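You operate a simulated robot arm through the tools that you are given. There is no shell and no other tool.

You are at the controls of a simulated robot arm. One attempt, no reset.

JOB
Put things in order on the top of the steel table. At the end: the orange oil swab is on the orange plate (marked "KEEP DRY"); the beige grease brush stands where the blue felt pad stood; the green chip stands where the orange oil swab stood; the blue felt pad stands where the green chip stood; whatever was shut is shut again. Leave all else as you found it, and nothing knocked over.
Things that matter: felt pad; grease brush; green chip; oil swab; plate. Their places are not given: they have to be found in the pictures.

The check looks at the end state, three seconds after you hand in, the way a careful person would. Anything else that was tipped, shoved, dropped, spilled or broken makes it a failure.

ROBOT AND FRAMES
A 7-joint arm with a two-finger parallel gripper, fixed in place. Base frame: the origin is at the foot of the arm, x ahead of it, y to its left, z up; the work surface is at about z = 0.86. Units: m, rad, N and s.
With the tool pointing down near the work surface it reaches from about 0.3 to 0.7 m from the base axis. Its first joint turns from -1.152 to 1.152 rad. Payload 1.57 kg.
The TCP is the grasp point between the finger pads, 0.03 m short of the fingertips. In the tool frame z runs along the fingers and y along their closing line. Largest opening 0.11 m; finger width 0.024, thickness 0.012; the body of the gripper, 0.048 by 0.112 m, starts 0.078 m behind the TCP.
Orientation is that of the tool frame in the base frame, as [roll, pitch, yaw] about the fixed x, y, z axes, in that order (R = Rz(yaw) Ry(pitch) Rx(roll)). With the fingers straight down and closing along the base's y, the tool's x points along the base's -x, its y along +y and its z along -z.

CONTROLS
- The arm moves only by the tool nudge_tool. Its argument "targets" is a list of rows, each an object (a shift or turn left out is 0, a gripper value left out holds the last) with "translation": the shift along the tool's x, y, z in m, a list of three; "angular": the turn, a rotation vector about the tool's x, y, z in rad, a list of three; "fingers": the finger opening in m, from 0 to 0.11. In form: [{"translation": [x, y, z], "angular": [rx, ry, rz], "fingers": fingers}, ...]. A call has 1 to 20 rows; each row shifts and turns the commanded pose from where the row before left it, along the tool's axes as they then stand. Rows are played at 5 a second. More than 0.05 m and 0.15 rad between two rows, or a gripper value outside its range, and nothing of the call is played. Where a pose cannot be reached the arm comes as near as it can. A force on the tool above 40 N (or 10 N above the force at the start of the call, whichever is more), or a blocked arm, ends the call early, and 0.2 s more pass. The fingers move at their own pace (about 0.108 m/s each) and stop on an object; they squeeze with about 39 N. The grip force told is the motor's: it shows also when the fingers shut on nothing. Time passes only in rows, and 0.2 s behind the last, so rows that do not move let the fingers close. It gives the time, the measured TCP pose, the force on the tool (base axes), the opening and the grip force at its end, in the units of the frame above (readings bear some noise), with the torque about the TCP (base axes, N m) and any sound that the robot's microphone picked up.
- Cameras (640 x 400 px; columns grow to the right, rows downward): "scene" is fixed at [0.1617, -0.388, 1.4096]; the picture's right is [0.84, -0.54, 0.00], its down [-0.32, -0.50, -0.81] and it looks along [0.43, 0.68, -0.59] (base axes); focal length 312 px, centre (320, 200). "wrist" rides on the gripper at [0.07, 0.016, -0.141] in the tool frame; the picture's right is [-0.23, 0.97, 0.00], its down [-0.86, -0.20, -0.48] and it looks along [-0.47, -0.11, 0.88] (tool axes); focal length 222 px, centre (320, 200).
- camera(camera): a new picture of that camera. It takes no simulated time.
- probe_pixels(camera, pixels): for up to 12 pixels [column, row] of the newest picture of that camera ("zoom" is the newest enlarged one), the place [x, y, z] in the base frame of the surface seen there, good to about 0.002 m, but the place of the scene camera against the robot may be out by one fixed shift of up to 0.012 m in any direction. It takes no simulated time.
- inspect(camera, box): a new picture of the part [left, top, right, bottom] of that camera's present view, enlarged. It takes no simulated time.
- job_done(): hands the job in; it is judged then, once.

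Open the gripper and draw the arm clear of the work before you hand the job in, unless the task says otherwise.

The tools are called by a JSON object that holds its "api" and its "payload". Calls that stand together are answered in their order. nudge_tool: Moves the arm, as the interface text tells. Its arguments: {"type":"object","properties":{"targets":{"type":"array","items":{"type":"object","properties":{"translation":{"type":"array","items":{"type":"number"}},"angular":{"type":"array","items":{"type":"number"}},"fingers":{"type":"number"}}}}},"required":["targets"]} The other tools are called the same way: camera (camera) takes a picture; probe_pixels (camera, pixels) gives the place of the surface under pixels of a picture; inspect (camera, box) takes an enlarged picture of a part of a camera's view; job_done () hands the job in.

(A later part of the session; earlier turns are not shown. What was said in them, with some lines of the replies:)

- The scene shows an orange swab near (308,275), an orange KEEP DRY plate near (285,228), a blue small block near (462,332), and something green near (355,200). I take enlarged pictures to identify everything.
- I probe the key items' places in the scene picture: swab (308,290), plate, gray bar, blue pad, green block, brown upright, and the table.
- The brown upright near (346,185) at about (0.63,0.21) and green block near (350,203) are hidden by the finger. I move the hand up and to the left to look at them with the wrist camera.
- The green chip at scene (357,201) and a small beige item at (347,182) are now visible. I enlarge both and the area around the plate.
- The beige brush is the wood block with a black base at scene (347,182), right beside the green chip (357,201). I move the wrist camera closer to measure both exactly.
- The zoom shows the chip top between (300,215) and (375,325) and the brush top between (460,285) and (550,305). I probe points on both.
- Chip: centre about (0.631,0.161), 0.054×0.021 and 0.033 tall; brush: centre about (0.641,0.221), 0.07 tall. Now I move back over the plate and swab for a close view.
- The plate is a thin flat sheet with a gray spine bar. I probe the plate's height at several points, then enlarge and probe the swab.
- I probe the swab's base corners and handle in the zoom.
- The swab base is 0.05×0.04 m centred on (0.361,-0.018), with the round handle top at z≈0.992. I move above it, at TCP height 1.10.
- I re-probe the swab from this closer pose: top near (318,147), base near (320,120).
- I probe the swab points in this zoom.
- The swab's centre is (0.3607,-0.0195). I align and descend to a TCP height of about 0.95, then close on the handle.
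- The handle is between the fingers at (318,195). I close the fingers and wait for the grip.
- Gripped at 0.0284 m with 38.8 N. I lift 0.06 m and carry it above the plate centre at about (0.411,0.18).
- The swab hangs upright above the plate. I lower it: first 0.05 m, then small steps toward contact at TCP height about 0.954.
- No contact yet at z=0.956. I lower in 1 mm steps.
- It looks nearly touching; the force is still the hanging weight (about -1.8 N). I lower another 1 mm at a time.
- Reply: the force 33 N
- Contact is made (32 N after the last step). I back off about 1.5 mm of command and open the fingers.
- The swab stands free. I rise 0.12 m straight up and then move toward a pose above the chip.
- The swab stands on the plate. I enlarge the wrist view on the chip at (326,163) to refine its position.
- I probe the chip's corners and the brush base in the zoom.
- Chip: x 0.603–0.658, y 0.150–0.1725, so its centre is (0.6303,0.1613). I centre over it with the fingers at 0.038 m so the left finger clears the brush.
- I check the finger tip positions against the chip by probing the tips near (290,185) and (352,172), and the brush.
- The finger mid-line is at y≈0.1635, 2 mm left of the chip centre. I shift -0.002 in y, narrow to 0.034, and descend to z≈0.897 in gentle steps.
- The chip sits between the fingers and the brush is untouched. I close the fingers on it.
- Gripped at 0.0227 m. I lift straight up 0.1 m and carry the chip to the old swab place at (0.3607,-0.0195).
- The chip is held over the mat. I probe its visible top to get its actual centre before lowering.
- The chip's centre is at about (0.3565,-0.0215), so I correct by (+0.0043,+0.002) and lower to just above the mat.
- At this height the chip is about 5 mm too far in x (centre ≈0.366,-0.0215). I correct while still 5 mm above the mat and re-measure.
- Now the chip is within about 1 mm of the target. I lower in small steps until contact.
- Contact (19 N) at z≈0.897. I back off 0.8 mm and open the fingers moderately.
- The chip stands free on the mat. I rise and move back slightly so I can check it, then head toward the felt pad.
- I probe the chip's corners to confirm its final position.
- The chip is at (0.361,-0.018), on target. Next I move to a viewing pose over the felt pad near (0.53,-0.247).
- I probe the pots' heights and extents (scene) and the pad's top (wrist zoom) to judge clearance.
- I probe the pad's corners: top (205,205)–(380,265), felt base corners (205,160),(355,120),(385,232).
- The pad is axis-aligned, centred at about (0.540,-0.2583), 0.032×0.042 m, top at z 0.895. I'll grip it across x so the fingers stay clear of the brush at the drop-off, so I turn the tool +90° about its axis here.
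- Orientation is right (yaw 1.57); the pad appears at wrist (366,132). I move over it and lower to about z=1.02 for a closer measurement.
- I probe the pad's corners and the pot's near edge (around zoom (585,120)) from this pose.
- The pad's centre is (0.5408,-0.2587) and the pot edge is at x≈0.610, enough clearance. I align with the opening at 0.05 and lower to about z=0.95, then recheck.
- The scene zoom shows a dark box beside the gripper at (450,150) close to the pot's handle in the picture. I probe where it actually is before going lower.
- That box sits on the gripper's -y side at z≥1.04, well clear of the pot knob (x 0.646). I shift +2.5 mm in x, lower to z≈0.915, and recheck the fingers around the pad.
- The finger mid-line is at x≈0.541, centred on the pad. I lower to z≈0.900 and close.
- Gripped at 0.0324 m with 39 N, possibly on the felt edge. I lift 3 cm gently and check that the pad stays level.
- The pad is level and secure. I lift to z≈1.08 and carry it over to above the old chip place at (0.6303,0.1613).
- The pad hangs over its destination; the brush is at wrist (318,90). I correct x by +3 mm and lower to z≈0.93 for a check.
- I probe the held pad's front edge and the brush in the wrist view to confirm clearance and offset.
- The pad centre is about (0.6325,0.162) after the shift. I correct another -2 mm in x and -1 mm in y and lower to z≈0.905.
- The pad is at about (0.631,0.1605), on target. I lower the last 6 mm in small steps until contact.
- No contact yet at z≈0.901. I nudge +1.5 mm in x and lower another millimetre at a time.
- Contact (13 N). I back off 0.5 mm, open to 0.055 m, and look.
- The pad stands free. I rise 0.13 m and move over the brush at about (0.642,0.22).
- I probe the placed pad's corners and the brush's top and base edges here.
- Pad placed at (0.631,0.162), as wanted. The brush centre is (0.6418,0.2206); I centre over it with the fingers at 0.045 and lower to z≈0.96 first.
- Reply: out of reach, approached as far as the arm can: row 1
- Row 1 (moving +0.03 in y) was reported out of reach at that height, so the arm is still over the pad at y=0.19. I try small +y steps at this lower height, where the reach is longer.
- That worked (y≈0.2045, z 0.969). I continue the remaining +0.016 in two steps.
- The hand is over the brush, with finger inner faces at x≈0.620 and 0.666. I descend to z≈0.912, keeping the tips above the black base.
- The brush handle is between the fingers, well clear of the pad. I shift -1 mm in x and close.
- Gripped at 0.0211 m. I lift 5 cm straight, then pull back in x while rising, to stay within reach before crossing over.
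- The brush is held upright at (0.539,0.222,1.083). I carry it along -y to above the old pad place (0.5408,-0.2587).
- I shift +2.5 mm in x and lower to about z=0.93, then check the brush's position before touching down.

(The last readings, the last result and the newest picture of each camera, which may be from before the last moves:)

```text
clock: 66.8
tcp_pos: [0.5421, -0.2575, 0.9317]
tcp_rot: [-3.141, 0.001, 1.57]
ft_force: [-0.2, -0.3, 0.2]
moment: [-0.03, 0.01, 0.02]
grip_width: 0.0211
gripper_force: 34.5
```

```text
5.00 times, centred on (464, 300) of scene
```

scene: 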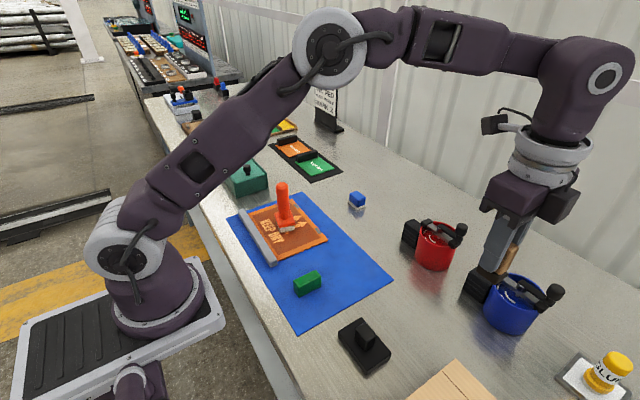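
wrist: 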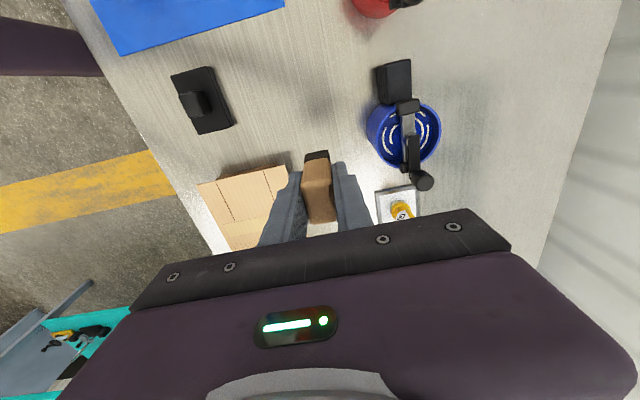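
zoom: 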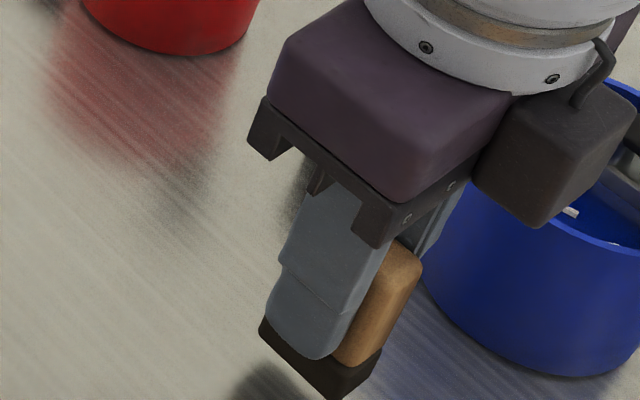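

The brush centre is about (0.542,-0.257). I shift (-1,-1.5) mm and lower toward contact at z≈0.9145.

{"api": "nudge_tool", "payload": {"targets": [{"translation": [-0.0015, -0.001, 0]}, {"translation": [0, 0, 0.008]}, {"translation": [0, 0, 0.004]}, {}, {}]}}

{"api": "inspect", "payload": {"camera": "wrist", "box": [224, 100, 416, 220]}}

{"api": "probe_pixels", "payload": {"camera": "zoom", "pixels": [[275, 195], [345, 180], [310, 185], [270, 205], [352, 195], [315, 215], [290, 225], [340, 210]]}}

```text
clock: 68.0
tcp_pos: [0.5399, -0.2599, 0.9187]
tcp_rot: [3.141, -0.001, 1.571]
ft_force: [0.3, -0.6, 0.2]
moment: [-0.01, -0.02, 0.03]
grip_width: 0.0211
gripper_force: 34.8
```

```text
3.33 times, centred on (320, 160) of wrist
```

zoom: 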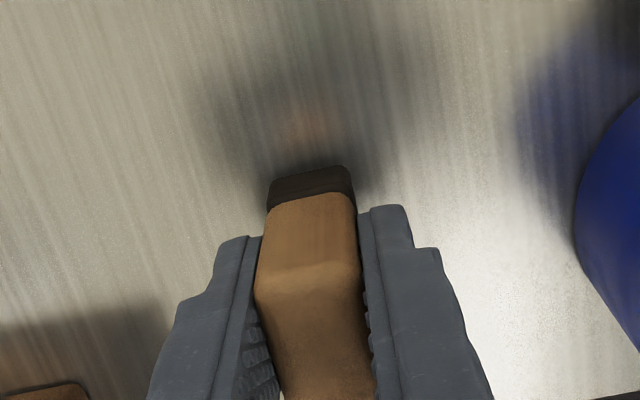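

```text
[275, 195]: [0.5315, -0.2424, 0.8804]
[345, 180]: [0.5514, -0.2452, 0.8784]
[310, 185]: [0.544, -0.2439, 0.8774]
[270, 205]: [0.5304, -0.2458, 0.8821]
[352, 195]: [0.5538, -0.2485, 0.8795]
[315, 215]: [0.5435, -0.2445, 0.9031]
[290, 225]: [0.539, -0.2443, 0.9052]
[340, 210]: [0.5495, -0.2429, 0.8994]
```

The brush is now about (0.542,-0.260), within 1.5 mm. I lower in 1 mm steps until contact.

{"api": "nudge_tool", "payload": {"targets": [{"translation": [0.001, -0.0005, 0.001]}, {"translation": [0, 0, 0.001]}, {}]}}

{"api": "nudge_tool", "payload": {"targets": [{"translation": [0, 0, 0.001]}, {}]}}

{"api": "nudge_tool", "payload": {"targets": [{"translation": [0, 0, 0.001]}, {}]}}

```text
clock: 68.8
tcp_pos: [0.54, -0.2583, 0.9168]
tcp_rot: [-3.141, 0.0, 1.571]
ft_force: [-0.2, 0.3, -0.2]
moment: [0.0, 0.02, 0.05]
grip_width: 0.0212
gripper_force: 34.3
```

```text
clock: 69.4
tcp_pos: [0.5418, -0.2586, 0.9151]
tcp_rot: [3.14, 0.0, 1.571]
ft_force: [1.2, 0.7, -0.7]
moment: [0.01, 0.0, -0.01]
grip_width: 0.0212
gripper_force: 34.0
```

```text
clock: 70.0
tcp_pos: [0.5417, -0.2581, 0.9144]
tcp_rot: [3.14, 0.001, 1.57]
ft_force: [-1.3, 2.1, 13.5]
moment: [0.12, 0.13, 0.01]
grip_width: 0.0212
gripper_force: 34.4
```

Contact (13.5 N) at z=0.9144. I back off 0.5 mm and open the fingers to 0.045.

{"api": "nudge_tool", "payload": {"targets": [{"translation": [0, 0, -0.0005]}, {"fingers": 0.045}, {}, {}]}}

{"api": "inspect", "payload": {"camera": "wrist", "box": [224, 100, 416, 220]}}

```text
clock: 71.0
tcp_pos: [0.54, -0.2573, 0.9147]
tcp_rot: [3.141, 0.001, 1.571]
ft_force: [-0.1, 0.1, -0.6]
moment: [-0.01, -0.02, 0.05]
grip_width: 0.0451
gripper_force: 0.1
```

```text
3.33 times, centred on (320, 160) of wrist
```

zoom: 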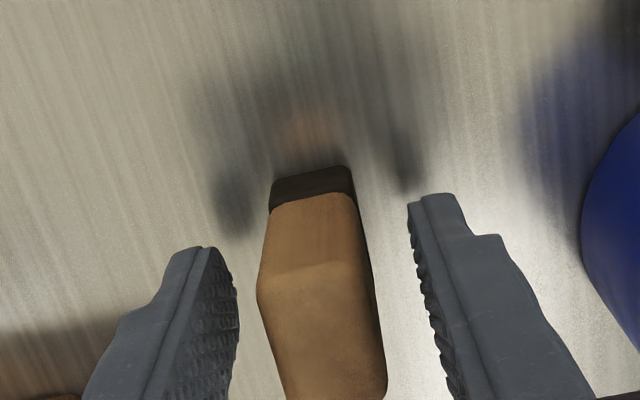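

The brush stands free between the fingers. I rise straight up to about z=1.1 and check the whole scene.

{"api": "nudge_tool", "payload": {"targets": [{"translation": [0, 0, -0.03]}, {"translation": [0, 0, -0.04]}, {"translation": [0, 0, -0.04]}, {"translation": [0, 0, -0.04]}, {"translation": [0, 0, -0.04]}, {}, {}]}}

{"api": "inspect", "payload": {"camera": "wrist", "box": [240, 90, 400, 190]}}

{"api": "camera", "payload": {"camera": "scene"}}

```text
clock: 72.6
tcp_pos: [0.5414, -0.2597, 1.1045]
tcp_rot: [-3.14, 0.001, 1.57]
ft_force: [-0.1, 0.2, -0.6]
moment: [-0.01, 0.05, -0.01]
grip_width: 0.045
gripper_force: 0.0
```

```text
4.00 times, centred on (320, 140) of wrist
```

zoom: 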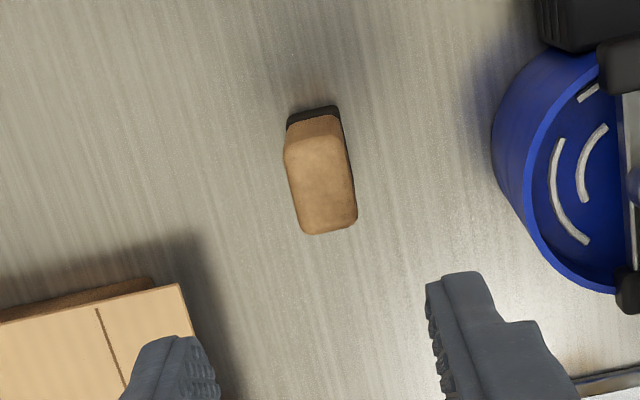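

```text
taken
```

scene: 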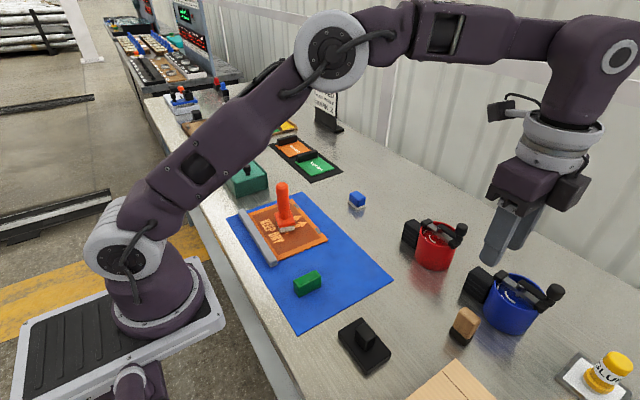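

I verify the brush's final position and look closely at all moved items.

{"api": "probe_pixels", "payload": {"camera": "zoom", "pixels": [[640, 399]]}}

{"api": "inspect", "payload": {"camera": "wrist", "box": [280, 100, 360, 150]}}

{"api": "probe_pixels", "payload": {"camera": "zoom", "pixels": [[260, 190], [380, 160], [395, 290], [300, 305], [330, 225], [260, 110], [370, 90], [400, 200]]}}

{"api": "inspect", "payload": {"camera": "scene", "box": [220, 160, 412, 280]}}

{"api": "inspect", "payload": {"camera": "scene", "box": [320, 200, 640, 400]}}

```text
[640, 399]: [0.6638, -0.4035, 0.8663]
```

```text
8.00 times, centred on (320, 125) of wrist
```

zoom: 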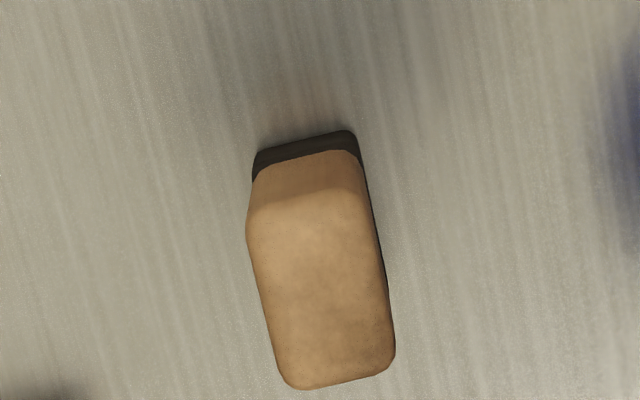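

```text
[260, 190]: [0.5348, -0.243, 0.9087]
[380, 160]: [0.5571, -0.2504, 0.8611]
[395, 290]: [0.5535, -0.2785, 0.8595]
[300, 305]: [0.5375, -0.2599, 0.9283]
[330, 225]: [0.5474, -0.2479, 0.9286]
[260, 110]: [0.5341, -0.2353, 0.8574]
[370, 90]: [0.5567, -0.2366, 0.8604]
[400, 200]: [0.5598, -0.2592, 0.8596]
```

```text
3.33 times, centred on (316, 220) of scene
```

zoom: 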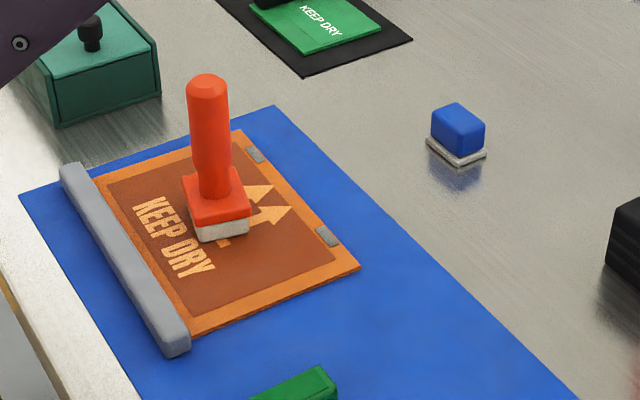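

```text
2.00 times, centred on (480, 300) of scene
```

zoom: 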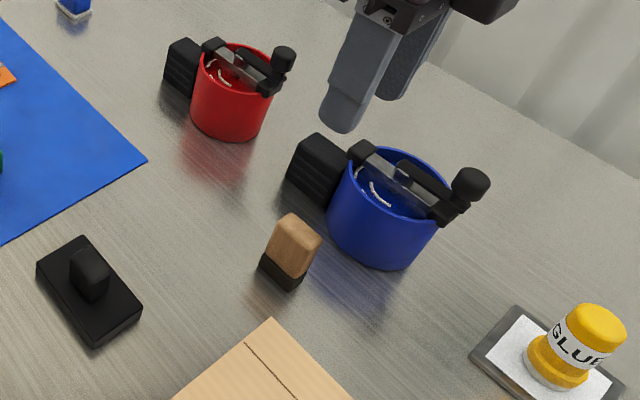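

Everything stands as wanted: brush at about (0.542,-0.259), pad at (0.631,0.162), chip at (0.361,-0.018), swab on the plate, and nothing else disturbed. I open the gripper and retract to the starting pose, turning the tool back.

{"api": "nudge_tool", "payload": {"targets": [{"translation": [0, 0, -0.03]}, {"translation": [0.026, -0.036, -0.005]}, {"translation": [0.026, -0.036, -0.005]}, {"translation": [0.026, -0.036, -0.005]}, {"translation": [0.026, -0.036, -0.005]}, {"translation": [0.026, -0.036, -0.005], "fingers": 0.11}, {"angular": [0, 0, -0.1428]}, {"angular": [0, 0, -0.1428]}, {"angular": [0, 0, -0.1428]}, {"angular": [0, 0, -0.1428]}, {"angular": [0, 0, -0.1428]}, {"angular": [0, 0, -0.1428]}, {"angular": [0, 0, -0.1428]}, {"angular": [0, 0, -0.1428]}, {"angular": [0, 0, -0.1428]}, {"angular": [0, 0, -0.1428]}, {"angular": [0, 0, -0.1428]}, {}, {}]}}

{"api": "camera", "payload": {"camera": "scene"}}

{"api": "camera", "payload": {"camera": "wrist"}}

```text
clock: 76.6
tcp_pos: [0.3614, -0.128, 1.1579]
tcp_rot: [-3.141, 0.0, 3.141]
ft_force: [0.7, -0.6, 0.2]
moment: [-0.01, -0.02, 0.02]
grip_width: 0.1102
gripper_force: 0.1
```

```text
taken
```

scene: 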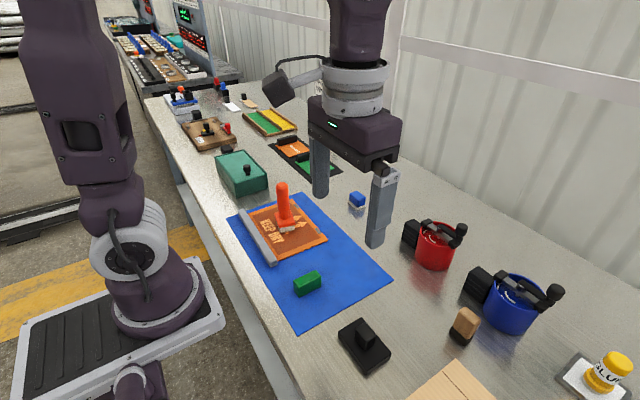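

```text
taken
```

wrist: 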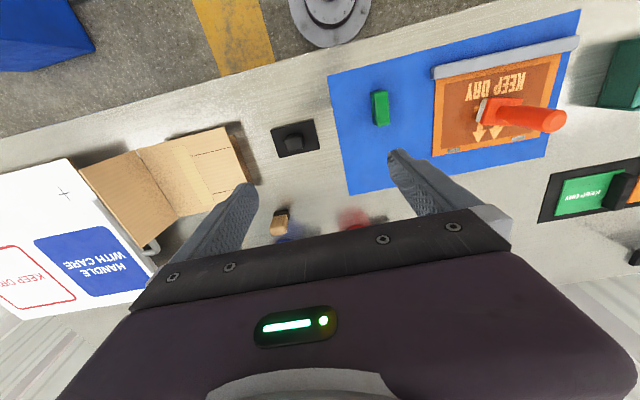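

The final pictures show the swab upright on the KEEP DRY plate (285,205), the chip on the mat (307,283), the pad at (357,200) and the brush at (464,325). Nothing else has moved and the gripper is open and clear, so I hand in.

{"api": "job_done", "payload": {}}

```text
The job is handed in.
```

The four items are in their new places and the job is handed in. The result of the check has not come back.

| Item | Where it stands now | Target (x, y in m) | Measured (x, y in m) |
|---|---|---|---|
| Orange oil swab | upright near the centre of the orange "KEEP DRY" plate | on the plate | (0.411, 0.180) |
| Green chip | where the swab stood | (0.361, -0.020) | (0.361, -0.018) |
| Blue felt pad | where the chip stood | (0.630, 0.161) | (0.631, 0.162) |
| Beige grease brush | where the felt pad stood | (0.541, -0.259) | (0.542, -0.259) |

The positions come from the wrist camera, good to about 2 mm. The swab's is the gripper's own reading when it let go.

I opened nothing, so there was nothing to shut again. The last pictures show nothing knocked over and no other item visibly moved. The gripper is open and the arm is back close to its starting pose.
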